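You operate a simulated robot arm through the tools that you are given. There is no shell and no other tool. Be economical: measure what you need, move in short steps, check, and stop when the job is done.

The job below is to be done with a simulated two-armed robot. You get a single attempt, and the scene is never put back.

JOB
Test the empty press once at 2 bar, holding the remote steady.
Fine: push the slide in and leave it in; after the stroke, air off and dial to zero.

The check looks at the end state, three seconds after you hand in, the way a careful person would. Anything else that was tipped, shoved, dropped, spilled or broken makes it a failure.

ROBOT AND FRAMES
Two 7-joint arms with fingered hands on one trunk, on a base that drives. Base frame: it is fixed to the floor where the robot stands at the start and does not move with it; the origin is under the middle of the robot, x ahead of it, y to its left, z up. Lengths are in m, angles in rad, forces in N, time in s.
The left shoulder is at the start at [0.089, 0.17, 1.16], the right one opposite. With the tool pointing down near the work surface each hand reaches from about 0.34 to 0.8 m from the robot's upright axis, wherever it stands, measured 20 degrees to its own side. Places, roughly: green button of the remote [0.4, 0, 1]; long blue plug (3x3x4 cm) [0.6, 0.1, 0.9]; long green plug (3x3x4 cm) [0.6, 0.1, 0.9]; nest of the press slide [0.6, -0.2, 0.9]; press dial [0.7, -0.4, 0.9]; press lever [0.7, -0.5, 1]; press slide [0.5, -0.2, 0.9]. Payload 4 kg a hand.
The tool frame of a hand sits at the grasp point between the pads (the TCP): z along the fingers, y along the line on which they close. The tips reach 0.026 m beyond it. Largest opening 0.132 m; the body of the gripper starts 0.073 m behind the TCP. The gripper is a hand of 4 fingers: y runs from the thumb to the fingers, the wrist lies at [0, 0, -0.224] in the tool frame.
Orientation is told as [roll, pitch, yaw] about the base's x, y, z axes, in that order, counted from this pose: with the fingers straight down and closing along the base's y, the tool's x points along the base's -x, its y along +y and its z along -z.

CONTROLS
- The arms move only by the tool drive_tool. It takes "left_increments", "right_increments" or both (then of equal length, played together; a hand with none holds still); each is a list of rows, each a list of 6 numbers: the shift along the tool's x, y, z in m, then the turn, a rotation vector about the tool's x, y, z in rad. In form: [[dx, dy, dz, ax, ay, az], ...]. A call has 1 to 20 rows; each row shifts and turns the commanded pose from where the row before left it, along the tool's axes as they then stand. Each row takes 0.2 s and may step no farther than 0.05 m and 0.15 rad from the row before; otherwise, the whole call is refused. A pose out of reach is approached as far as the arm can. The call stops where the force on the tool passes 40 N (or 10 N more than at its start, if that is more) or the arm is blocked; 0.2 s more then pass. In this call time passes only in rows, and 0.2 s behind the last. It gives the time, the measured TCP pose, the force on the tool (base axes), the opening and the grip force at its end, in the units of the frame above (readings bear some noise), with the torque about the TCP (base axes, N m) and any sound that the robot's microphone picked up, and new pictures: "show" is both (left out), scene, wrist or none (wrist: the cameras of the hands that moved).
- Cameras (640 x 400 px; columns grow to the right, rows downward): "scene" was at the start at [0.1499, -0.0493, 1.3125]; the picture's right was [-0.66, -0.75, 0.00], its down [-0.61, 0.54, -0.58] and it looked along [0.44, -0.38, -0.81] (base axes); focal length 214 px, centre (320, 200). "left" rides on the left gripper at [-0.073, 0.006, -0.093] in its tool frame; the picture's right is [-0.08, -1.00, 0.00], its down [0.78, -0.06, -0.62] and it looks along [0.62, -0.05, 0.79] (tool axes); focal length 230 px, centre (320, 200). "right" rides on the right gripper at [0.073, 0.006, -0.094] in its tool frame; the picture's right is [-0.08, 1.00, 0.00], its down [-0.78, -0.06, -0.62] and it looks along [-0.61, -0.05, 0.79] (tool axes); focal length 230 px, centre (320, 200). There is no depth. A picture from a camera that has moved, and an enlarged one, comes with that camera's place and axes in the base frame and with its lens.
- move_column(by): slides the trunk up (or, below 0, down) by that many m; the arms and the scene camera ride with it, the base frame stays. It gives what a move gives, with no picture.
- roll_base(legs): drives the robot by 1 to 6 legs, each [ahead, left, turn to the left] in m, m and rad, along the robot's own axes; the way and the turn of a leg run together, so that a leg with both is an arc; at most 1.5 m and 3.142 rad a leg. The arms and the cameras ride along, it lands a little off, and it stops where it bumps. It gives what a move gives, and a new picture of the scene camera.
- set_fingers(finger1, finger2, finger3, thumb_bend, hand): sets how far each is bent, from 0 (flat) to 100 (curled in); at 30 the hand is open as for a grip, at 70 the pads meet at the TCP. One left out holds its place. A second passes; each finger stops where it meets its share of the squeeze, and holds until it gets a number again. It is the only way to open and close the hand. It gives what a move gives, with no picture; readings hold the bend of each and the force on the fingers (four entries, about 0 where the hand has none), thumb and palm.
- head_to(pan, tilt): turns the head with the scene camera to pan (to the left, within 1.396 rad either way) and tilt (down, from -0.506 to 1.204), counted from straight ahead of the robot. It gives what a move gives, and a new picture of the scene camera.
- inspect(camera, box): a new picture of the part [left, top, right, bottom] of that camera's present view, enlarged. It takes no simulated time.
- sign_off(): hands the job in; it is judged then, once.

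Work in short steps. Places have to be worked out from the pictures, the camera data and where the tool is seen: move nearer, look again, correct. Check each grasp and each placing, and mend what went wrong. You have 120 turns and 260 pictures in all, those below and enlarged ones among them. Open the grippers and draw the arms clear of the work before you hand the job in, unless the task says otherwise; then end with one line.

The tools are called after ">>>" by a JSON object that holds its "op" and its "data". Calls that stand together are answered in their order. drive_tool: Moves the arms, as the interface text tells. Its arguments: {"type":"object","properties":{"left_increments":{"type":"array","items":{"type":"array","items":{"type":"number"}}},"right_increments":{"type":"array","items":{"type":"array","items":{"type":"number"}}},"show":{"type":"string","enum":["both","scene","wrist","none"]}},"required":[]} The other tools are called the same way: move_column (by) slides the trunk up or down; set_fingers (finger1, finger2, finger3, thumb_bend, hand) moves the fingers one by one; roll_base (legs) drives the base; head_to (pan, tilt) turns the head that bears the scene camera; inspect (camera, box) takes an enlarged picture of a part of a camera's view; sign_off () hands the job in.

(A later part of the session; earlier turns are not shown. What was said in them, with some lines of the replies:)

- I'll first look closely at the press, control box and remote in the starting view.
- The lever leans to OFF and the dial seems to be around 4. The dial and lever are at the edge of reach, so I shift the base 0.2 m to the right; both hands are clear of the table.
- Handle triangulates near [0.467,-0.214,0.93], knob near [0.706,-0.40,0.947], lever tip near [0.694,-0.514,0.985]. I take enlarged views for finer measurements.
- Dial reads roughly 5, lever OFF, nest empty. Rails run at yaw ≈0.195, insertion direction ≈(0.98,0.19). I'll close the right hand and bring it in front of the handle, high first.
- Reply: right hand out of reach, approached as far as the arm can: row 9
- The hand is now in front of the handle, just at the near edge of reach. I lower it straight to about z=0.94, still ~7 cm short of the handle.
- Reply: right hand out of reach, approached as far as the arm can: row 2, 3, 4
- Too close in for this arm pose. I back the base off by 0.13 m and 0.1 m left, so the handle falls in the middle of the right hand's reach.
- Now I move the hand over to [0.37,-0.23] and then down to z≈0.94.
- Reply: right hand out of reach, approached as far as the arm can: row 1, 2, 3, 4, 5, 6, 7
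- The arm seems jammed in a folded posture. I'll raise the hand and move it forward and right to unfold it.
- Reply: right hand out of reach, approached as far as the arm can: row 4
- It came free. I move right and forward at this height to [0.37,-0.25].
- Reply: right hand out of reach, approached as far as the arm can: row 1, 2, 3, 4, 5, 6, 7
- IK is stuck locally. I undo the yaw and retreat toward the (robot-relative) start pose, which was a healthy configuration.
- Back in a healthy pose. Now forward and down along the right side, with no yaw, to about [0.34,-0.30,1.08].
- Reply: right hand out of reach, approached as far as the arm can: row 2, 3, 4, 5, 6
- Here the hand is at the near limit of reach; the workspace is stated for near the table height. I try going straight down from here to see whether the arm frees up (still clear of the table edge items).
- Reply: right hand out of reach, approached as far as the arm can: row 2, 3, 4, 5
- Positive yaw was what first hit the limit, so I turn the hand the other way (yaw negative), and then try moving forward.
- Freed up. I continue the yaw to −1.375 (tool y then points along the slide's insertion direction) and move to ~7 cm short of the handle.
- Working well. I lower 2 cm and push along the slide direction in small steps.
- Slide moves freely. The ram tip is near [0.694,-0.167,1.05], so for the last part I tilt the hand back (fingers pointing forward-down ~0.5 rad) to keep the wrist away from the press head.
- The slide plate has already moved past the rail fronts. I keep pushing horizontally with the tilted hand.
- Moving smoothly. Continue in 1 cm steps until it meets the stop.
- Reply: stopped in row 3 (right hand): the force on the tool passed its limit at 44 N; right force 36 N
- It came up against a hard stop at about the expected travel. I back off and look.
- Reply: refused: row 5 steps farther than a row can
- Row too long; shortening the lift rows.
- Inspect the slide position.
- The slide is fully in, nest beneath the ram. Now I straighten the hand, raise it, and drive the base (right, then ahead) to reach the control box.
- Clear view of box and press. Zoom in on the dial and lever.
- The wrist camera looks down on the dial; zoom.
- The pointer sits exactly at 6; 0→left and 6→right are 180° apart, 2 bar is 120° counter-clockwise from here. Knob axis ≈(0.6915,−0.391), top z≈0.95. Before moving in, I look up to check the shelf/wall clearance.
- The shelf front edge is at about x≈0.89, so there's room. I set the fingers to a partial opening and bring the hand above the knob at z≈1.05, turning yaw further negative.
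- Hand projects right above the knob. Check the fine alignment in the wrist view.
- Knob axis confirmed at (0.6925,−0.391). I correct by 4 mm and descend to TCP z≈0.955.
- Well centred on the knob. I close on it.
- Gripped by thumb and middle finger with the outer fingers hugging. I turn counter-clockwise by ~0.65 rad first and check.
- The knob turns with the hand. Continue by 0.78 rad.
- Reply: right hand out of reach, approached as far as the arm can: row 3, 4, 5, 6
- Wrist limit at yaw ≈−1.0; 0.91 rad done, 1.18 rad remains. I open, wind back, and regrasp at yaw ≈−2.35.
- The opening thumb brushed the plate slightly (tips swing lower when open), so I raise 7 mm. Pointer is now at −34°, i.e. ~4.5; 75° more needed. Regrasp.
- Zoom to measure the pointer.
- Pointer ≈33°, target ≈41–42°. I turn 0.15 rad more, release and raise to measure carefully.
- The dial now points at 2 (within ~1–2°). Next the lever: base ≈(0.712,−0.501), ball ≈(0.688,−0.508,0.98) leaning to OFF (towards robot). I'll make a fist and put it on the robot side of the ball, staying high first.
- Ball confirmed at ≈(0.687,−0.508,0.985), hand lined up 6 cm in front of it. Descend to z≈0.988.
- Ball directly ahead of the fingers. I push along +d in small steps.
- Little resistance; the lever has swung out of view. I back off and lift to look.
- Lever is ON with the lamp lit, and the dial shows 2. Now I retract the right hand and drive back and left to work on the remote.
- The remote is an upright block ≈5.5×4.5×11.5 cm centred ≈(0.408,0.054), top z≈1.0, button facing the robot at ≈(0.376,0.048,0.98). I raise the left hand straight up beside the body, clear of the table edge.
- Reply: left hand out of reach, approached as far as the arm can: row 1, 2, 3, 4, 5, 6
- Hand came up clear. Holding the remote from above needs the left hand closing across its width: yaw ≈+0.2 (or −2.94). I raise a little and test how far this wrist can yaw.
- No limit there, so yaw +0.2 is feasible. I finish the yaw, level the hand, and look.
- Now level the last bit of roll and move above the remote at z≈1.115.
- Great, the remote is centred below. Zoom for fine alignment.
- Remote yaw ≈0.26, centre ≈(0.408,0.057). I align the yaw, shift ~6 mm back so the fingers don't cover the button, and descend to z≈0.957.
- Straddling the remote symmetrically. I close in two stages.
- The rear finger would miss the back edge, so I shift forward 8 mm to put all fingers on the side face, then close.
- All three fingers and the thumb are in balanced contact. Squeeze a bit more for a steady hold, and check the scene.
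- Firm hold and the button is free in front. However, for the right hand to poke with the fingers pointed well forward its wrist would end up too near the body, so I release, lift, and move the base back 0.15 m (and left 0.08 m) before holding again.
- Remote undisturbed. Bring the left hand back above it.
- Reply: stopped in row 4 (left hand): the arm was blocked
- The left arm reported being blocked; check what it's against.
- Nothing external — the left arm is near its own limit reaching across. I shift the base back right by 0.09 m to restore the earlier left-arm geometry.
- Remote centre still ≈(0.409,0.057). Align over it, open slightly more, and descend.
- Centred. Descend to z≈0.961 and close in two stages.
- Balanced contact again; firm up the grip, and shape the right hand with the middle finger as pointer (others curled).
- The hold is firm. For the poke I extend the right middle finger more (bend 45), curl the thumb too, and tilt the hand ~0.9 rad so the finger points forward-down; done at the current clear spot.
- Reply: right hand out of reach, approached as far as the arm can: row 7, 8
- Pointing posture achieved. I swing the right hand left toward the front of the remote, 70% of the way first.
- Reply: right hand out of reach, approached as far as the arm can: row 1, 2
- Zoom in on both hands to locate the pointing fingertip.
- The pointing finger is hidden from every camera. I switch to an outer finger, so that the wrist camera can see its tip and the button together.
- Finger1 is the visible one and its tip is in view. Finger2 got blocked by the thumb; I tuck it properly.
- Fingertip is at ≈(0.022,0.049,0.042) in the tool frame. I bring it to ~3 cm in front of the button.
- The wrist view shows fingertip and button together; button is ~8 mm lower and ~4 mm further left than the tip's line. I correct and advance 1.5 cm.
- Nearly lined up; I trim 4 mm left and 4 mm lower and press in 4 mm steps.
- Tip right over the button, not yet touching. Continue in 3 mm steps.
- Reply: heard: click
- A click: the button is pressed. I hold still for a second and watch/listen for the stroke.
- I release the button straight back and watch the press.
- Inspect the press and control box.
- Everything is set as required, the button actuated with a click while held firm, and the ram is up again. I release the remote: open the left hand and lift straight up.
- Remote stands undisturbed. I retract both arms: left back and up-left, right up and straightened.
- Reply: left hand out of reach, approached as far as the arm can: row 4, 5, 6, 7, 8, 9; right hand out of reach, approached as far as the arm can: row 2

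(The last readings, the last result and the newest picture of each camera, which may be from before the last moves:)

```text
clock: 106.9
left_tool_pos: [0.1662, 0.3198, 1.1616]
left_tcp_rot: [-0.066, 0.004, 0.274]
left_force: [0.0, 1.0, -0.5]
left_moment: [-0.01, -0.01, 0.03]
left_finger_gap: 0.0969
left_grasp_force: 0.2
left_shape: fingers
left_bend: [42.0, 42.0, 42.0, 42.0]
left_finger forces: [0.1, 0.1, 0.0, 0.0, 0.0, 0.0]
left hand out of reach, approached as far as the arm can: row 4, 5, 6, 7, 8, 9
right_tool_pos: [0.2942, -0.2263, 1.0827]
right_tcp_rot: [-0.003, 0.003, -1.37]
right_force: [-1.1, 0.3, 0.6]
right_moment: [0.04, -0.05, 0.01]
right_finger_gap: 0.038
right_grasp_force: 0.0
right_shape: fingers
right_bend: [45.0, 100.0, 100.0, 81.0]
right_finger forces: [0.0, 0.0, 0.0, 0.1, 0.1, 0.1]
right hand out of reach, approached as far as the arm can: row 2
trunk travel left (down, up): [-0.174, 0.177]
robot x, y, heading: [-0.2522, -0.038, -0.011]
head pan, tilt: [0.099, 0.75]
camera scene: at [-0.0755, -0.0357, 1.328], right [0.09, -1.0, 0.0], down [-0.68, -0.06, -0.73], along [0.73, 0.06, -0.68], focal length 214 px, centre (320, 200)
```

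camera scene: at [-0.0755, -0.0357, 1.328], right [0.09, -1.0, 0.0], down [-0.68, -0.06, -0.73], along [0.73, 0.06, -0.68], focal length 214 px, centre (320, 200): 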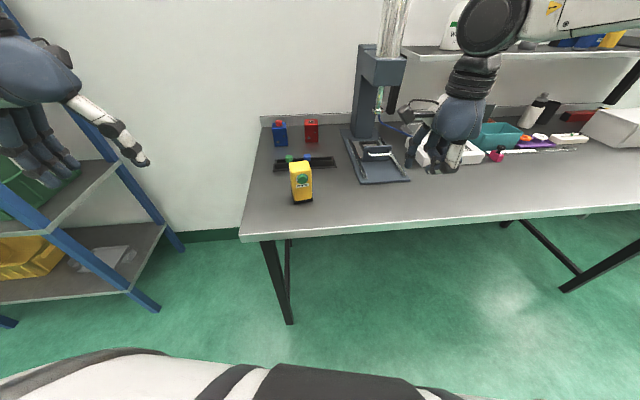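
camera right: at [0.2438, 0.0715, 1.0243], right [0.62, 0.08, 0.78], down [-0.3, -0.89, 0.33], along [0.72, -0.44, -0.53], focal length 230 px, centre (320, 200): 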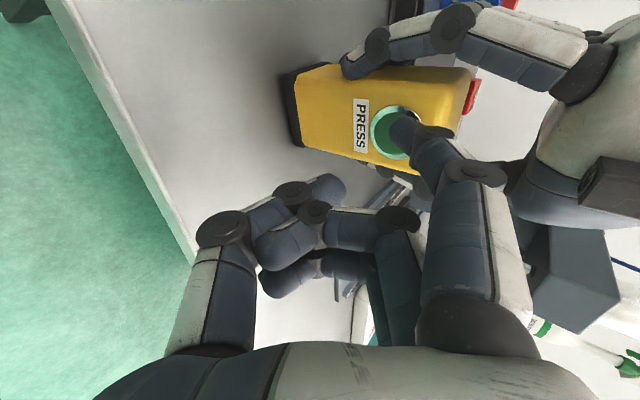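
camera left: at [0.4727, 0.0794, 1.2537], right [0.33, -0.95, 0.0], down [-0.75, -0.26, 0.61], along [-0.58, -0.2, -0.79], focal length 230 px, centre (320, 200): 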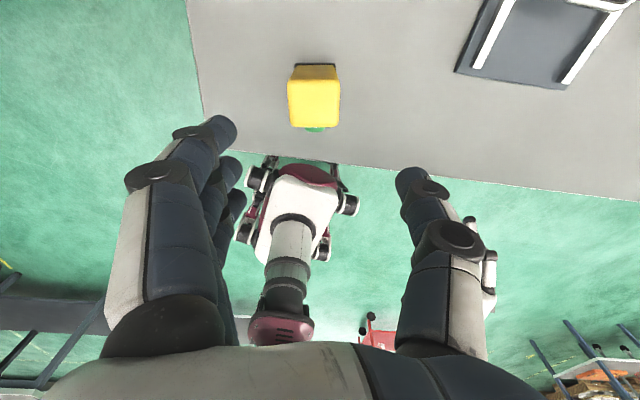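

Both hands clear. Drive right then ahead, back to the control-box stance.

>>> {"op": "roll_base", "data": {"legs": [[0, -0.215, 0], [0.27, 0, 0.005]]}}

>>> {"op": "set_fingers", "data": {"hand": "right", "finger1": 42, "finger2": 42, "finger3": 42, "thumb_bend": 42}}

>>> {"op": "head_to", "data": {"pan": -0.65, "tilt": 0.75}}

>>> {"op": "inspect", "data": {"camera": "right", "box": [0, 0, 640, 400]}}

```text
clock: 110.9
left_tool_pos: [0.433, 0.0971, 1.1592]
left_tcp_rot: [-0.062, 0.011, 0.273]
left_force: [0.9, -0.2, -0.2]
left_moment: [0.03, 0.03, 0.04]
left_finger_gap: 0.0969
left_grasp_force: 0.0
left_shape: fingers
left_bend: [42.0, 42.0, 42.0, 42.0]
left_finger forces: [0.1, 0.0, 0.0, 0.1, 0.0, 0.1]
right_tool_pos: [0.5566, -0.4509, 1.0829]
right_tcp_rot: [-0.001, 0.003, -1.377]
right_force: [0.9, -0.2, 0.4]
right_moment: [0.0, 0.02, 0.04]
right_finger_gap: 0.0384
right_grasp_force: 0.0
right_shape: fingers
right_bend: [45.0, 100.0, 100.0, 81.0]
right_finger forces: [0.0, 0.1, 0.1, 0.0, 0.0, 0.1]
trunk travel left (down, up): [-0.174, 0.177]
robot x, y, heading: [0.0121, -0.26, -0.018]
head pan, tilt: [0.099, 0.75]
camera scene: at [0.1882, -0.2583, 1.328], right [0.08, -1.0, 0.0], down [-0.68, -0.05, -0.73], along [0.73, 0.06, -0.68], focal length 214 px, centre (320, 200)
```

scene: 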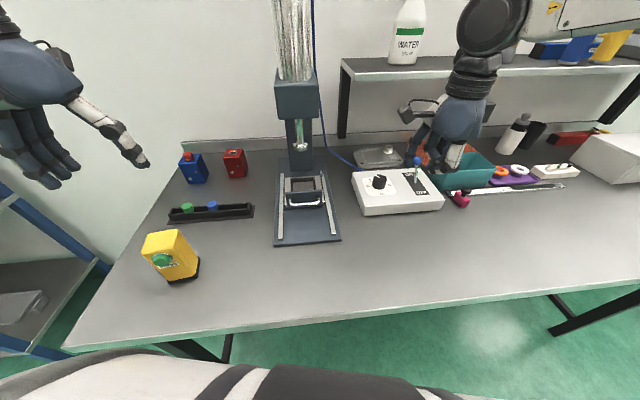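

```text
clock: 111.9
left_tool_pos: [0.4325, 0.0988, 1.1592]
left_tcp_rot: [-0.068, 0.015, 0.276]
left_force: [0.8, 0.3, -0.3]
left_moment: [0.01, 0.01, 0.02]
left_finger_gap: 0.097
left_grasp_force: 0.0
left_shape: fingers
left_bend: [42.0, 42.0, 42.0, 42.0]
left_finger forces: [0.0, 0.0, 0.0, 0.0, 0.0, 0.1]
right_tool_pos: [0.5568, -0.4502, 1.0837]
right_tcp_rot: [0.0, 0.003, -1.379]
right_force: [-0.3, -1.2, 0.3]
right_moment: [0.02, 0.0, -0.03]
right_finger_gap: 0.0962
right_grasp_force: 0.0
right_shape: fingers
right_bend: [42.0, 42.0, 42.0, 42.0]
right_finger forces: [0.0, 0.0, 0.0, 0.0, 0.0, 0.0]
trunk travel left (down, up): [-0.174, 0.177]
robot x, y, heading: [0.0129, -0.261, -0.019]
head pan, tilt: [0.099, 0.75]
```

```text
clock: 113.0
left_tool_pos: [0.432, 0.0982, 1.1587]
left_tcp_rot: [-0.069, 0.014, 0.276]
left_force: [-0.2, 0.0, 0.2]
left_moment: [-0.01, -0.01, 0.0]
left_finger_gap: 0.0966
left_grasp_force: 0.1
left_shape: fingers
left_bend: [42.0, 42.0, 42.0, 42.0]
left_finger forces: [0.0, 0.1, 0.1, 0.0, 0.1, 0.0]
right_tool_pos: [0.5563, -0.452, 1.0828]
right_tcp_rot: [0.0, 0.002, -1.379]
right_force: [-0.2, -0.8, -0.1]
right_moment: [-0.01, 0.01, 0.0]
right_finger_gap: 0.0963
right_grasp_force: 0.0
right_shape: fingers
right_bend: [42.0, 42.0, 42.0, 42.0]
right_finger forces: [0.1, 0.0, 0.0, 0.1, 0.0, 0.0]
trunk travel left (down, up): [-0.174, 0.177]
robot x, y, heading: [0.0109, -0.2604, -0.02]
head pan, tilt: [-0.649, 0.75]
camera scene: at [0.1701, -0.3163, 1.3281], right [-0.62, -0.79, 0.0], down [-0.54, 0.42, -0.73], along [0.57, -0.45, -0.68], focal length 214 px, centre (320, 200)
```

scene: 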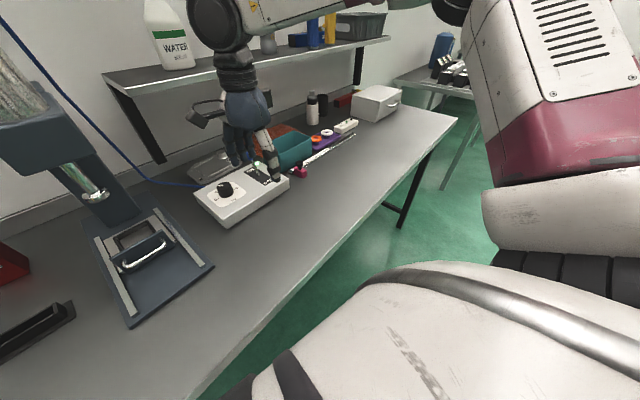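

```text
1.00 times, centred on (320, 200) of right (not enlarged: the box is as wide or as high as the picture)
camera zoom: at [0.5483, -0.3798, 1.1773], right [0.99, 0.12, 0.0], down [0.09, -0.78, 0.61], along [0.07, -0.61, -0.79], focal length 230 px, centre (320, 200)
```

zoom: 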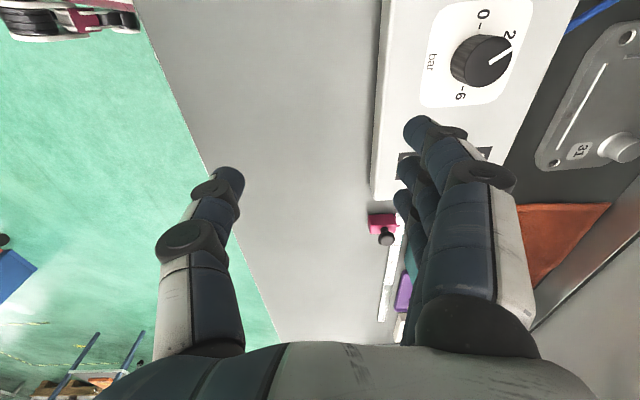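

Dial still at 2, lever ON at ≈(0.745,−0.496). I bring the open right hand over the lever ball (fingers far side, thumb near side), still high.

>>> {"op": "drive_tool", "data": {"right_increments": [[-0.02, 0.044, -0.002, 0, 0, 0], [-0.02, 0.044, -0.002, 0, 0, 0], [-0.02, 0.044, -0.002, 0, 0, 0], [-0.02, 0.044, -0.002, 0, 0, 0]], "show": "both"}}

```text
clock: 114.0
left_tool_pos: [0.431, 0.0978, 1.159]
left_tcp_rot: [-0.066, 0.014, 0.276]
left_force: [-0.4, -1.0, -0.1]
left_moment: [0.03, 0.03, 0.04]
left_finger_gap: 0.0968
left_grasp_force: 0.0
left_shape: fingers
left_bend: [42.0, 42.0, 42.0, 42.0]
left_finger forces: [0.0, 0.0, 0.0, 0.0, 0.1, 0.0]
right_tool_pos: [0.7225, -0.491, 1.0871]
right_tcp_rot: [-0.001, 0.004, -1.375]
right_force: [-1.0, 0.1, 0.3]
right_moment: [0.04, -0.01, 0.02]
right_finger_gap: 0.0966
right_grasp_force: 0.0
right_shape: fingers
right_bend: [42.0, 42.0, 42.0, 42.0]
right_finger forces: [0.1, 0.1, 0.1, 0.1, 0.1, 0.0]
right hand out of reach, approached as far as the arm can: row 4
trunk travel left (down, up): [-0.174, 0.177]
robot x, y, heading: [0.0107, -0.2612, -0.021]
head pan, tilt: [-0.649, 0.75]
camera scene: at [0.1695, -0.317, 1.3281], right [-0.62, -0.78, 0.0], down [-0.53, 0.42, -0.73], along [0.57, -0.45, -0.68], focal length 214 px, centre (320, 200)
camera right: at [0.7149, -0.4194, 1.1818], right [0.99, 0.12, 0.0], down [0.09, -0.78, 0.61], along [0.07, -0.61, -0.79], focal length 230 px, centre (320, 200)
```

scene: 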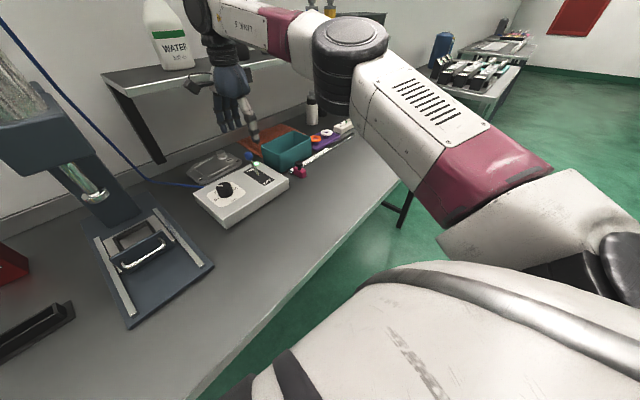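
right: 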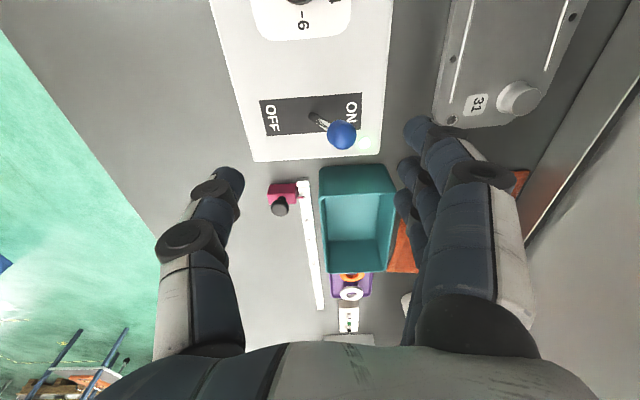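

The ball is already between thumb and fingers in the closing direction. I shift 8 mm left (away from the bin) and descend to z≈0.99.

>>> {"op": "drive_tool", "data": {"right_increments": [[0.008, 0.003, 0, 0, 0, 0], [0, 0, 0.035, 0, 0, 0], [0, 0, 0.035, 0, 0, 0], [0, 0, 0.027, 0, 0, 0]], "show": "both"}}

```text
clock: 115.0
left_tool_pos: [0.4313, 0.0985, 1.1593]
left_tcp_rot: [-0.067, 0.014, 0.277]
left_force: [-0.5, -0.7, -0.1]
left_moment: [-0.01, 0.02, 0.02]
left_finger_gap: 0.0967
left_grasp_force: 0.1
left_shape: fingers
left_bend: [42.0, 42.0, 42.0, 42.0]
left_finger forces: [0.0, 0.0, 0.0, 0.1, 0.1, 0.0]
right_tool_pos: [0.7255, -0.4822, 0.9909]
right_tcp_rot: [0.001, 0.003, -1.376]
right_force: [0.3, 0.6, 0.2]
right_moment: [-0.02, -0.01, 0.01]
right_finger_gap: 0.0965
right_grasp_force: 0.1
right_shape: fingers
right_bend: [42.0, 42.0, 42.0, 42.0]
right_finger forces: [0.1, 0.0, 0.0, 0.0, 0.0, 0.1]
trunk travel left (down, up): [-0.174, 0.177]
robot x, y, heading: [0.0072, -0.2587, -0.016]
head pan, tilt: [-0.649, 0.75]
camera scene: at [0.1704, -0.3167, 1.328], right [-0.62, -0.78, 0.0], down [-0.54, 0.42, -0.73], along [0.57, -0.45, -0.68], focal length 214 px, centre (320, 200)
camera right: at [0.7162, -0.4112, 1.0853], right [0.99, 0.12, 0.0], down [0.09, -0.78, 0.61], along [0.07, -0.61, -0.79], focal length 230 px, centre (320, 200)
```

scene: 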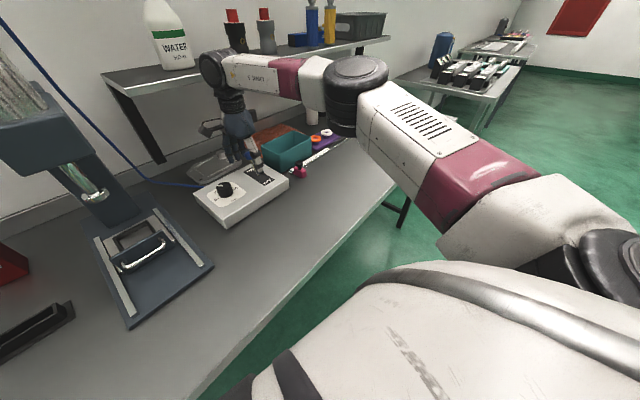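
right: 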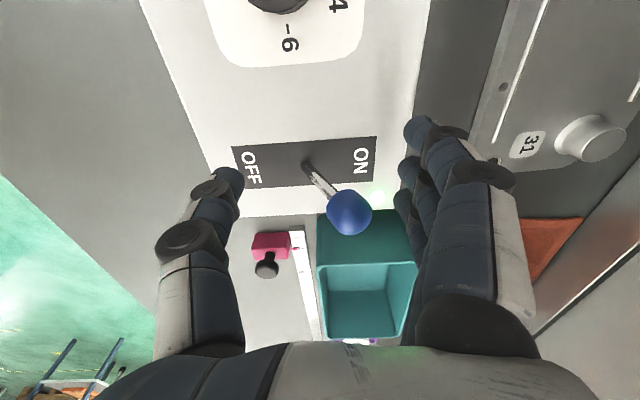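

Straddling the ball properly. Pull toward the robot (OFF) in 2 cm steps.

>>> {"op": "drive_tool", "data": {"right_increments": [[0, -0.02, 0, 0, 0, 0], [0, -0.02, 0, 0, 0, 0], [0, -0.02, 0, 0, 0, 0], [0, -0.02, 0, 0, 0, 0]], "show": "wrist"}}

```text
clock: 116.0
left_tool_pos: [0.4322, 0.0991, 1.1586]
left_tcp_rot: [-0.067, 0.014, 0.277]
left_force: [-0.8, 0.2, -0.7]
left_moment: [0.01, 0.01, -0.01]
left_finger_gap: 0.0966
left_grasp_force: 0.1
left_shape: fingers
left_bend: [42.0, 42.0, 42.0, 42.0]
left_finger forces: [0.0, 0.1, 0.0, 0.0, 0.1, 0.0]
right_tool_pos: [0.6453, -0.4962, 0.9939]
right_tcp_rot: [0.0, 0.004, -1.379]
right_force: [2.3, 0.1, -0.6]
right_moment: [0.01, 0.02, 0.04]
right_finger_gap: 0.0964
right_grasp_force: 1.1
right_shape: fingers
right_bend: [42.0, 42.0, 40.0, 42.0]
right_finger forces: [0.0, 0.1, 1.8, 0.1, 0.0, 0.0]
trunk travel left (down, up): [-0.174, 0.177]
robot x, y, heading: [0.0089, -0.2579, -0.02]
head pan, tilt: [-0.649, 0.75]
camera right: at [0.6363, -0.4249, 1.0875], right [0.99, 0.11, 0.0], down [0.09, -0.78, 0.61], along [0.07, -0.61, -0.79], focal length 230 px, centre (320, 200)
```

right: 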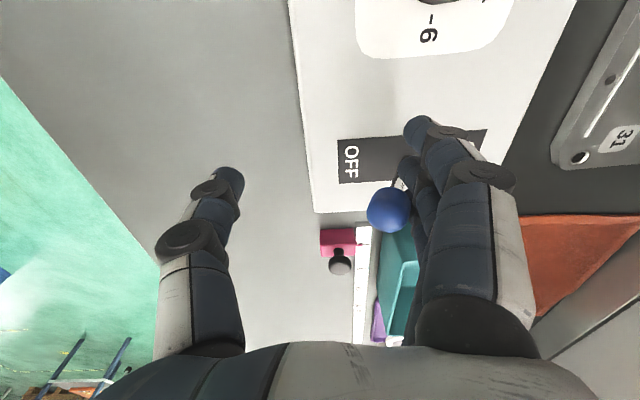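

The lever is at its OFF stop. Ease off and lift, then look.

>>> {"op": "drive_tool", "data": {"right_increments": [[0, 0.015, 0, 0, 0, 0], [0, 0, -0.04, 0, 0, 0], [0, 0, -0.045, 0, 0, 0], [0, 0, -0.03, 0, 0, 0]], "show": "wrist"}}

>>> {"op": "inspect", "data": {"camera": "scene", "box": [170, 120, 310, 240]}}

```text
clock: 117.0
left_tool_pos: [0.4319, 0.099, 1.158]
left_tcp_rot: [-0.068, 0.015, 0.275]
left_force: [-0.4, -0.4, 0.2]
left_moment: [-0.02, -0.01, 0.0]
left_finger_gap: 0.0966
left_grasp_force: 0.0
left_shape: fingers
left_bend: [42.0, 42.0, 42.0, 42.0]
left_finger forces: [0.0, 0.0, 0.0, 0.1, 0.0, 0.0]
right_tool_pos: [0.6579, -0.4924, 1.1087]
right_tcp_rot: [0.001, 0.004, -1.377]
right_force: [-0.3, -0.1, 0.3]
right_moment: [0.02, 0.0, 0.01]
right_finger_gap: 0.097
right_grasp_force: 0.0
right_shape: fingers
right_bend: [42.0, 42.0, 42.0, 42.0]
right_finger forces: [0.0, 0.1, 0.0, 0.1, 0.1, 0.0]
trunk travel left (down, up): [-0.174, 0.177]
robot x, y, heading: [0.0085, -0.2596, -0.018]
head pan, tilt: [-0.649, 0.75]
camera right: at [0.6492, -0.4212, 1.2016], right [0.99, 0.12, 0.0], down [0.09, -0.78, 0.61], along [0.07, -0.61, -0.79], focal length 230 px, centre (320, 200)
```

right: 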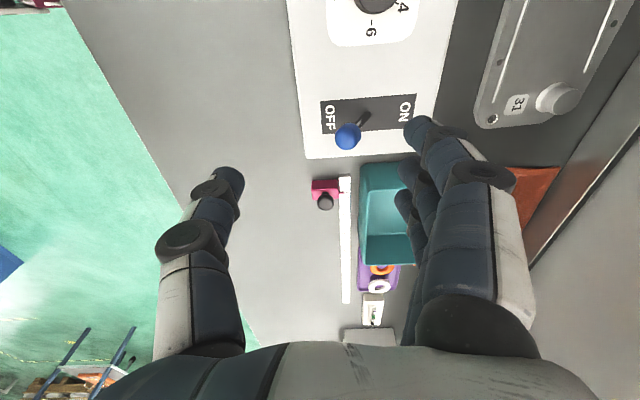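

```text
3.33 times, centred on (240, 180) of scene
camera zoom: at [0.1697, -0.3161, 1.3282], right [-0.62, -0.78, 0.0], down [-0.53, 0.42, -0.73], along [0.57, -0.45, -0.68], focal length 715 px, centre (587, 267)
```

zoom: 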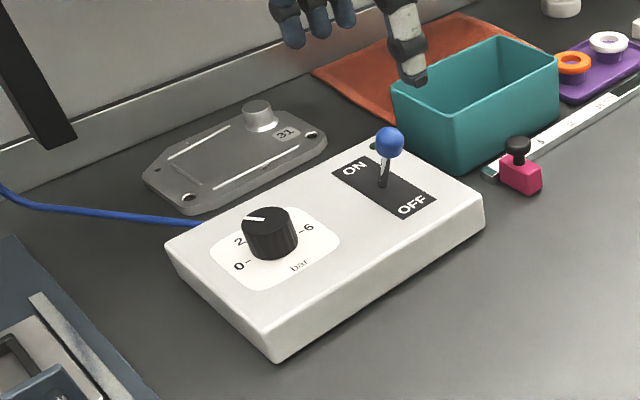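

Air is OFF (lamp dark). Now go back over the knob with yaw −2.1 for the turn to 0.

>>> {"op": "set_fingers", "data": {"hand": "right", "finger1": 46, "finger2": 46, "finger3": 46, "thumb_bend": 48}}

>>> {"op": "drive_tool", "data": {"right_increments": [[0.031, 0.0185, 0, 0, 0, 0], [0.031, 0.0185, 0, 0, 0, 0], [0.031, 0.0185, 0, 0, 0, 0], [0, 0, 0.01, 0, 0, 0.125], [0, 0, 0.01, 0, 0, 0.125], [0, 0, 0.01, 0, 0, 0.125], [0, 0, 0.01, 0, 0, 0.125], [0, 0, 0, 0, 0, 0.125], [0, 0, 0, 0, 0, 0.125]], "show": "wrist"}}

>>> {"op": "inspect", "data": {"camera": "right", "box": [240, 40, 420, 200]}}

```text
clock: 118.0
left_tool_pos: [0.4322, 0.0992, 1.1585]
left_tcp_rot: [-0.069, 0.015, 0.277]
left_force: [-0.5, -0.3, 0.1]
left_moment: [-0.03, 0.02, -0.03]
left_finger_gap: 0.097
left_grasp_force: 0.1
left_shape: fingers
left_bend: [42.0, 42.0, 42.0, 42.0]
left_finger forces: [0.0, 0.0, 0.0, 0.0, 0.0, 0.1]
right_tool_pos: [0.6591, -0.4917, 1.1062]
right_tcp_rot: [-0.001, 0.004, -1.376]
right_force: [0.5, 0.3, 0.2]
right_moment: [0.04, 0.01, 0.0]
right_finger_gap: 0.0816
right_grasp_force: 0.0
right_shape: fingers
right_bend: [46.0, 46.0, 46.0, 48.0]
right_finger forces: [0.0, 0.1, 0.0, 0.1, 0.0, 0.0]
trunk travel left (down, up): [-0.174, 0.177]
robot x, y, heading: [0.0095, -0.2663, -0.014]
head pan, tilt: [-0.649, 0.75]
```

```text
clock: 120.0
left_tool_pos: [0.4312, 0.0986, 1.1587]
left_tcp_rot: [-0.069, 0.014, 0.275]
left_force: [0.7, 0.1, 0.1]
left_moment: [0.02, -0.01, -0.02]
left_finger_gap: 0.0967
left_grasp_force: 0.1
left_shape: fingers
left_bend: [42.0, 42.0, 42.0, 42.0]
left_finger forces: [0.0, 0.1, 0.1, 0.1, 0.0, 0.0]
right_tool_pos: [0.696, -0.3911, 1.0682]
right_tcp_rot: [-0.003, 0.003, -2.13]
right_force: [-0.3, -0.5, 0.3]
right_moment: [0.0, 0.0, 0.02]
right_finger_gap: 0.0811
right_grasp_force: 0.1
right_shape: fingers
right_bend: [46.0, 46.0, 46.0, 48.0]
right_finger forces: [0.1, 0.0, 0.0, 0.0, 0.0, 0.1]
trunk travel left (down, up): [-0.174, 0.177]
robot x, y, heading: [0.0098, -0.26, -0.02]
head pan, tilt: [-0.649, 0.75]
camera right: at [0.7393, -0.3335, 1.1626], right [0.8, -0.59, 0.0], down [-0.47, -0.64, 0.61], along [-0.37, -0.49, -0.79], focal length 230 px, centre (320, 200)
```

right: 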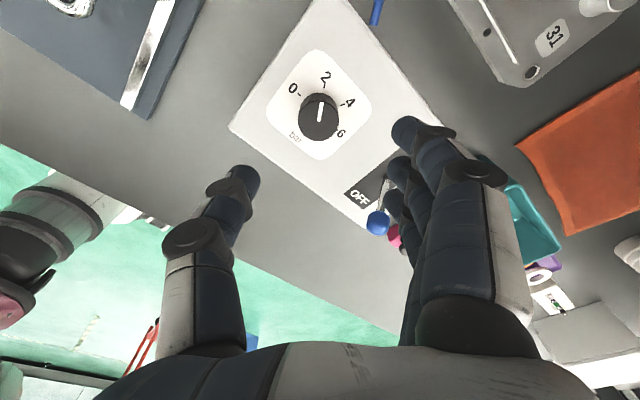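

```text
2.50 times, centred on (330, 120) of right
camera zoom: at [0.7393, -0.3335, 1.1626], right [0.8, -0.59, 0.0], down [-0.47, -0.64, 0.61], along [-0.37, -0.49, -0.79], focal length 575 px, centre (295, 400)
```

zoom: 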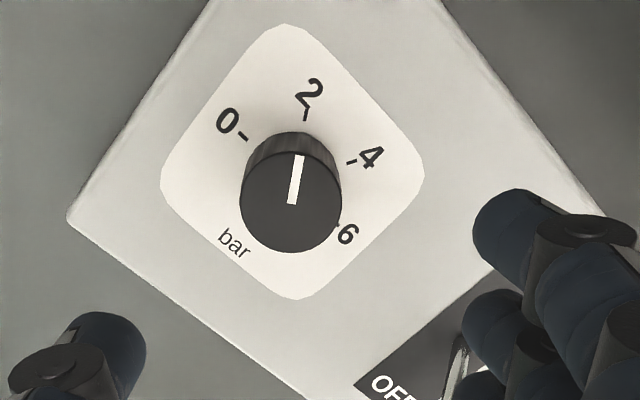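

Pointer exactly at 2. Descend, grip, and turn 60° (1.05 rad) counter-clockwise to 0.

>>> {"op": "drive_tool", "data": {"right_increments": [[0.0007, -0.0016, 0.04, 0, 0, 0], [0, 0, 0.04, 0, 0, 0], [0, 0, 0.028, 0, 0, 0]], "show": "none"}}

>>> {"op": "set_fingers", "data": {"hand": "right", "finger1": 68, "finger2": 68, "finger3": 68, "thumb_bend": 68}}

>>> {"op": "drive_tool", "data": {"right_increments": [[0, 0, 0, 0, 0, -0.132], [0, 0, 0, 0, 0, -0.132], [0, 0, 0, 0, 0, -0.132], [0, 0, 0, 0, 0, -0.132], [0, 0, 0, 0, 0, -0.132], [0, 0, 0, 0, 0, -0.132], [0, 0, 0, 0, 0, -0.132], [0, 0, 0, 0, 0, -0.126]], "show": "wrist"}}

```text
clock: 120.8
left_tool_pos: [0.4314, 0.0992, 1.1572]
left_tcp_rot: [-0.068, 0.013, 0.277]
left_force: [0.8, 0.5, -0.8]
left_moment: [-0.03, 0.04, 0.01]
left_finger_gap: 0.0966
left_grasp_force: 0.0
left_shape: fingers
left_bend: [42.0, 42.0, 42.0, 42.0]
left_finger forces: [0.1, 0.0, 0.1, 0.0, 0.1, 0.1]
right_tool_pos: [0.6953, -0.3906, 0.9578]
right_tcp_rot: [-0.003, 0.002, -2.128]
right_force: [-0.3, 0.6, 0.4]
right_moment: [-0.02, -0.02, -0.01]
right_finger_gap: 0.0814
right_grasp_force: 0.1
right_shape: fingers
right_bend: [46.0, 46.0, 46.0, 48.0]
right_finger forces: [0.0, 0.0, 0.0, 0.0, 0.0, 0.1]
trunk travel left (down, up): [-0.174, 0.177]
robot x, y, heading: [0.0122, -0.2628, -0.016]
head pan, tilt: [-0.649, 0.75]
```

```text
clock: 121.8
left_tool_pos: [0.432, 0.0988, 1.1592]
left_tcp_rot: [-0.068, 0.014, 0.276]
left_force: [0.2, 0.6, 0.0]
left_moment: [0.0, 0.02, 0.02]
left_finger_gap: 0.0968
left_grasp_force: 0.1
left_shape: fingers
left_bend: [42.0, 42.0, 42.0, 42.0]
left_finger forces: [0.0, 0.1, 0.0, 0.0, 0.1, 0.1]
right_tool_pos: [0.6958, -0.3894, 0.9594]
right_tcp_rot: [-0.002, 0.002, -2.128]
right_force: [-5.1, 2.5, -3.4]
right_moment: [0.03, 0.05, 0.02]
right_finger_gap: 0.0288
right_grasp_force: 8.8
right_shape: fingers
right_bend: [68.0, 60.0, 67.0, 63.0]
right_finger forces: [0.0, 5.4, 0.9, 0.0, 10.8, 0.1]
trunk travel left (down, up): [-0.174, 0.177]
robot x, y, heading: [0.009, -0.2646, -0.018]
head pan, tilt: [-0.649, 0.75]
```

```text
clock: 123.6
left_tool_pos: [0.4316, 0.0989, 1.1588]
left_tcp_rot: [-0.069, 0.014, 0.277]
left_force: [0.2, -0.3, 0.0]
left_moment: [-0.01, -0.02, -0.01]
left_finger_gap: 0.0967
left_grasp_force: 0.0
left_shape: fingers
left_bend: [42.0, 42.0, 42.0, 42.0]
left_finger forces: [0.1, 0.0, 0.1, 0.1, 0.0, 0.0]
right_tool_pos: [0.695, -0.3903, 0.961]
right_tcp_rot: [-0.001, 0.005, -1.075]
right_force: [-6.4, 2.4, -7.9]
right_moment: [0.06, 0.12, -0.18]
right_finger_gap: 0.0296
right_grasp_force: 7.9
right_shape: fingers
right_bend: [68.0, 61.0, 68.0, 63.0]
right_finger forces: [0.1, 5.6, 0.0, 0.1, 9.7, 0.0]
trunk travel left (down, up): [-0.174, 0.177]
robot x, y, heading: [0.007, -0.2624, -0.02]
head pan, tilt: [-0.649, 0.75]
camera right: at [0.6652, -0.3246, 1.055], right [0.91, 0.41, 0.0], down [0.32, -0.72, 0.61], along [0.25, -0.56, -0.79], focal length 230 px, centre (320, 200)
```

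right: 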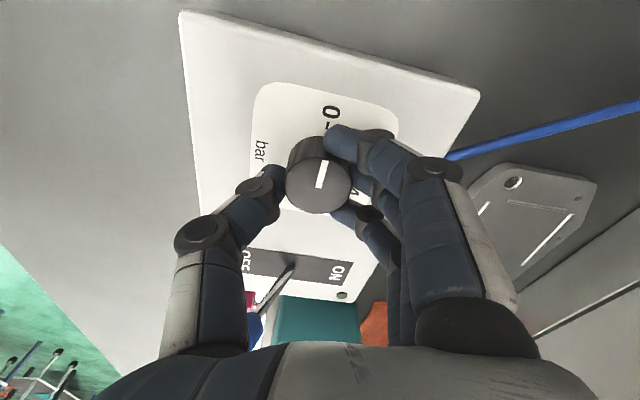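

Pointer is at the 0 tick (with a bit of end-stop torque). Release and lift to verify.

>>> {"op": "set_fingers", "data": {"hand": "right", "finger1": 46, "finger2": 46, "finger3": 46, "thumb_bend": 48}}

>>> {"op": "drive_tool", "data": {"right_increments": [[0, 0, -0.04, 0, 0, 0], [0, 0, -0.045, 0, 0, 0]], "show": "none"}}

>>> {"op": "inspect", "data": {"camera": "right", "box": [220, 30, 420, 260]}}

```text
clock: 124.6
left_tool_pos: [0.4317, 0.0988, 1.1583]
left_tcp_rot: [-0.069, 0.014, 0.276]
left_force: [0.8, -0.6, 0.5]
left_moment: [-0.02, 0.01, 0.02]
left_finger_gap: 0.0966
left_grasp_force: 0.0
left_shape: fingers
left_bend: [42.0, 42.0, 42.0, 42.0]
left_finger forces: [0.1, 0.0, 0.1, 0.0, 0.0, 0.0]
right_tool_pos: [0.6956, -0.3899, 0.9617]
right_tcp_rot: [-0.001, 0.005, -1.08]
right_force: [1.0, 0.3, 1.0]
right_moment: [-0.02, 0.03, -0.01]
right_finger_gap: 0.0798
right_grasp_force: 0.0
right_shape: fingers
right_bend: [46.0, 46.0, 46.0, 48.0]
right_finger forces: [0.0, 0.1, 0.0, 0.0, 0.0, 0.1]
trunk travel left (down, up): [-0.174, 0.177]
robot x, y, heading: [0.0083, -0.2642, -0.018]
head pan, tilt: [-0.649, 0.75]
```

```text
clock: 125.2
left_tool_pos: [0.4308, 0.0989, 1.1588]
left_tcp_rot: [-0.068, 0.012, 0.276]
left_force: [-0.2, -0.9, -0.5]
left_moment: [0.0, 0.02, 0.04]
left_finger_gap: 0.0967
left_grasp_force: 0.0
left_shape: fingers
left_bend: [42.0, 42.0, 42.0, 42.0]
left_finger forces: [0.0, 0.1, 0.1, 0.0, 0.0, 0.0]
right_tool_pos: [0.6965, -0.3912, 1.0483]
right_tcp_rot: [0.001, 0.004, -1.076]
right_force: [0.3, 0.0, -0.3]
right_moment: [0.03, 0.03, 0.01]
right_finger_gap: 0.0801
right_grasp_force: 0.0
right_shape: fingers
right_bend: [46.0, 46.0, 46.0, 48.0]
right_finger forces: [0.0, 0.0, 0.1, 0.0, 0.1, 0.0]
trunk travel left (down, up): [-0.174, 0.177]
robot x, y, heading: [0.0096, -0.2602, -0.018]
head pan, tilt: [-0.649, 0.75]
```

```text
1.74 times, centred on (320, 145) of right
camera zoom: at [0.667, -0.3249, 1.1417], right [0.91, 0.4, 0.0], down [0.32, -0.72, 0.61], along [0.25, -0.56, -0.79], focal length 400 px, centre (320, 296)
```

zoom: 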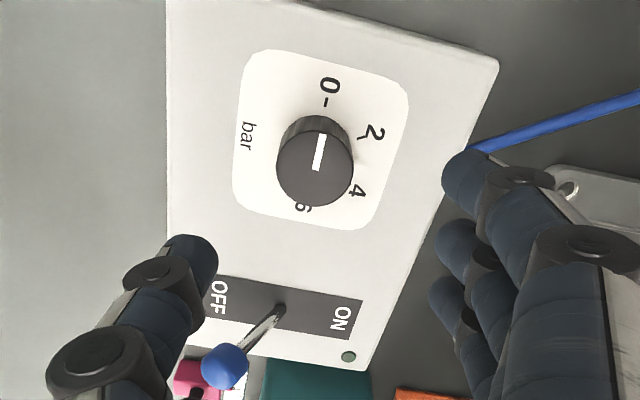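

Dial on 0, lever OFF, lamp dark. I raise the right hand and back the robot away from the table.

>>> {"op": "drive_tool", "data": {"right_increments": [[0, 0, -0.045, 0, 0, 0], [0, 0, -0.035, 0, 0, 0], [0.02, -0.035, 0, 0, 0, 0], [0.02, -0.035, 0, 0, 0, 0], [0.02, -0.035, 0, 0, 0, 0]], "show": "none"}}

>>> {"op": "roll_base", "data": {"legs": [[-0.35, 0, 0]]}}

>>> {"op": "head_to", "data": {"pan": -0.1, "tilt": 0.6}}

```text
clock: 126.4
left_tool_pos: [0.4314, 0.0971, 1.16]
left_tcp_rot: [-0.068, 0.013, 0.276]
left_force: [0.6, 0.2, 1.2]
left_moment: [0.02, -0.05, 0.01]
left_finger_gap: 0.0968
left_grasp_force: 0.1
left_shape: fingers
left_bend: [42.0, 42.0, 42.0, 42.0]
left_finger forces: [0.0, 0.1, 0.0, 0.1, 0.0, 0.0]
right_tool_pos: [0.5741, -0.386, 1.0834]
right_tcp_rot: [0.002, 0.004, -1.079]
right_force: [-0.8, -0.8, 0.1]
right_moment: [0.0, -0.02, 0.01]
right_finger_gap: 0.0796
right_grasp_force: 0.1
right_shape: fingers
right_bend: [46.0, 46.0, 46.0, 48.0]
right_finger forces: [0.1, 0.0, 0.0, 0.0, 0.0, 0.0]
right hand out of reach, approached as far as the arm can: row 1, 2
trunk travel left (down, up): [-0.174, 0.177]
robot x, y, heading: [0.0115, -0.2618, -0.025]
head pan, tilt: [-0.649, 0.75]
```

```text
clock: 128.7
left_tool_pos: [0.075, 0.1062, 1.1589]
left_tcp_rot: [-0.069, 0.014, 0.276]
left_force: [0.4, 0.5, 0.5]
left_moment: [0.0, 0.01, 0.04]
left_finger_gap: 0.0964
left_grasp_force: 0.1
left_shape: fingers
left_bend: [42.0, 42.0, 42.0, 42.0]
left_finger forces: [0.0, 0.0, 0.1, 0.0, 0.0, 0.0]
right_tool_pos: [0.2202, -0.3785, 1.0841]
right_tcp_rot: [-0.001, 0.003, -1.076]
right_force: [-0.1, 0.1, 0.9]
right_moment: [-0.01, -0.03, -0.02]
right_finger_gap: 0.0802
right_grasp_force: 0.0
right_shape: fingers
right_bend: [46.0, 46.0, 46.0, 48.0]
right_finger forces: [0.0, 0.0, 0.1, 0.1, 0.0, 0.1]
trunk travel left (down, up): [-0.174, 0.177]
robot x, y, heading: [-0.3482, -0.254, -0.014]
head pan, tilt: [-0.649, 0.75]
camera scene: at [-0.1854, -0.3094, 1.3281], right [-0.62, -0.79, 0.0], down [-0.54, 0.42, -0.73], along [0.57, -0.45, -0.68], focal length 214 px, centre (320, 200)
```

scene: 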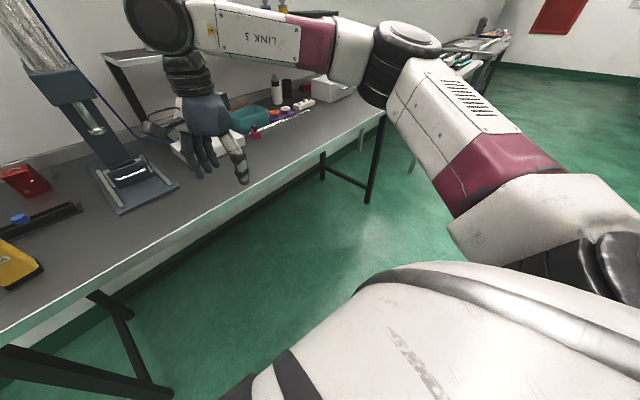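

```text
clock: 129.7
left_tool_pos: [0.0763, 0.1063, 1.1592]
left_tcp_rot: [-0.07, 0.012, 0.279]
left_force: [0.6, 0.8, 0.0]
left_moment: [-0.03, 0.01, 0.03]
left_finger_gap: 0.0967
left_grasp_force: 0.1
left_shape: fingers
left_bend: [42.0, 42.0, 42.0, 42.0]
left_finger forces: [0.1, 0.1, 0.1, 0.0, 0.0, 0.0]
right_tool_pos: [0.2207, -0.378, 1.0837]
right_tcp_rot: [-0.001, 0.003, -1.075]
right_force: [0.5, -0.5, 0.0]
right_moment: [0.0, -0.01, 0.0]
right_finger_gap: 0.0799
right_grasp_force: 0.1
right_shape: fingers
right_bend: [46.0, 46.0, 46.0, 48.0]
right_finger forces: [0.0, 0.0, 0.0, 0.1, 0.0, 0.0]
trunk travel left (down, up): [-0.174, 0.177]
robot x, y, heading: [-0.3456, -0.2542, -0.022]
head pan, tilt: [-0.099, 0.6]
camera scene: at [-0.1623, -0.2686, 1.341], right [-0.12, -0.99, 0.0], down [-0.56, 0.07, -0.82], along [0.82, -0.1, -0.57], focal length 214 px, centre (320, 200)
```

scene: 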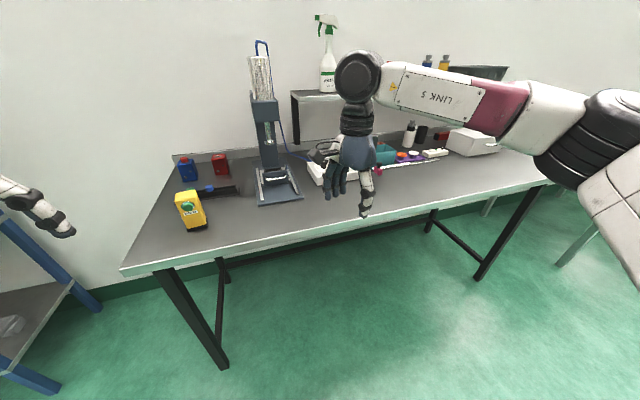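

Everything stands. Open both grippers fully and take a last look at the press and the remote.

>>> {"op": "set_fingers", "data": {"hand": "right", "finger1": 30, "finger2": 30, "finger3": 30, "thumb_bend": 30}}

>>> {"op": "set_fingers", "data": {"hand": "left", "finger1": 30, "finger2": 30, "finger3": 30, "thumb_bend": 30}}

>>> {"op": "inspect", "data": {"camera": "scene", "box": [160, 80, 340, 240]}}

```text
clock: 130.7
left_tool_pos: [0.0754, 0.1052, 1.1592]
left_tcp_rot: [-0.07, 0.012, 0.277]
left_force: [-0.5, 0.6, -1.3]
left_moment: [0.04, 0.01, -0.02]
left_finger_gap: 0.0966
left_grasp_force: 0.0
left_shape: fingers
left_bend: [42.0, 42.0, 42.0, 42.0]
left_finger forces: [0.0, 0.0, 0.1, 0.0, 0.0, 0.0]
right_tool_pos: [0.2207, -0.3772, 1.0855]
right_tcp_rot: [0.0, 0.004, -1.075]
right_force: [0.3, 0.3, 0.8]
right_moment: [0.0, -0.02, -0.03]
right_finger_gap: 0.1356
right_grasp_force: 0.1
right_shape: fingers
right_bend: [30.0, 30.0, 30.0, 30.0]
right_finger forces: [0.1, 0.1, 0.0, 0.0, 0.0, 0.1]
trunk travel left (down, up): [-0.174, 0.177]
robot x, y, heading: [-0.3452, -0.2547, -0.017]
head pan, tilt: [-0.099, 0.6]
```

```text
clock: 131.7
left_tool_pos: [0.0745, 0.1057, 1.1594]
left_tcp_rot: [-0.069, 0.013, 0.277]
left_force: [-0.4, 0.2, 0.4]
left_moment: [-0.02, -0.01, 0.02]
left_finger_gap: 0.1359
left_grasp_force: 0.1
left_shape: fingers
left_bend: [30.0, 30.0, 30.0, 30.0]
left_finger forces: [0.0, 0.0, 0.0, 0.0, 0.0, 0.0]
right_tool_pos: [0.219, -0.3789, 1.0839]
right_tcp_rot: [0.0, 0.003, -1.076]
right_force: [0.1, -0.7, 0.5]
right_moment: [0.02, 0.01, -0.01]
right_finger_gap: 0.1357
right_grasp_force: 0.0
right_shape: fingers
right_bend: [30.0, 30.0, 30.0, 30.0]
right_finger forces: [0.0, 0.0, 0.0, 0.0, 0.1, 0.0]
trunk travel left (down, up): [-0.174, 0.177]
robot x, y, heading: [-0.3449, -0.2537, -0.019]
head pan, tilt: [-0.099, 0.6]
```

```text
2.50 times, centred on (250, 160) of scene
camera zoom: at [-0.1622, -0.2685, 1.341], right [-0.12, -0.99, 0.0], down [-0.56, 0.07, -0.83], along [0.82, -0.1, -0.56], focal length 536 px, centre (495, 300)
```

zoom: 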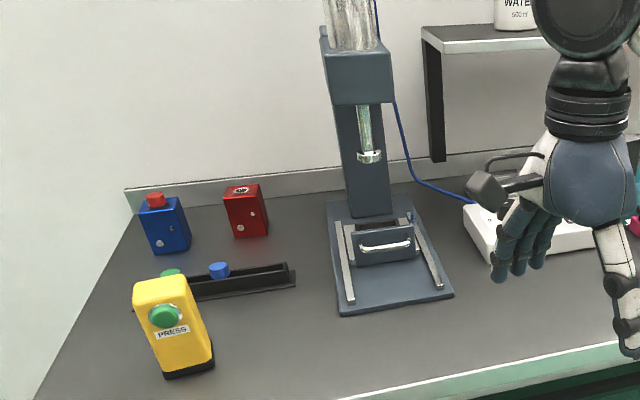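

The slide is in, the remote is upright, air is off and the dial is at 0, with both arms clear and open. Handing in.

>>> {"op": "sign_off", "data": {}}

```text
The job is handed in.
```

I pushed the slide in and left it in, set the dial to 2 bar with air on, and pressed the remote once while the left hand held it. The button clicked, but my arm hid the ram, so I did not see the stroke itself. Afterwards I switched air off, turned the dial to 0 and moved both arms clear.
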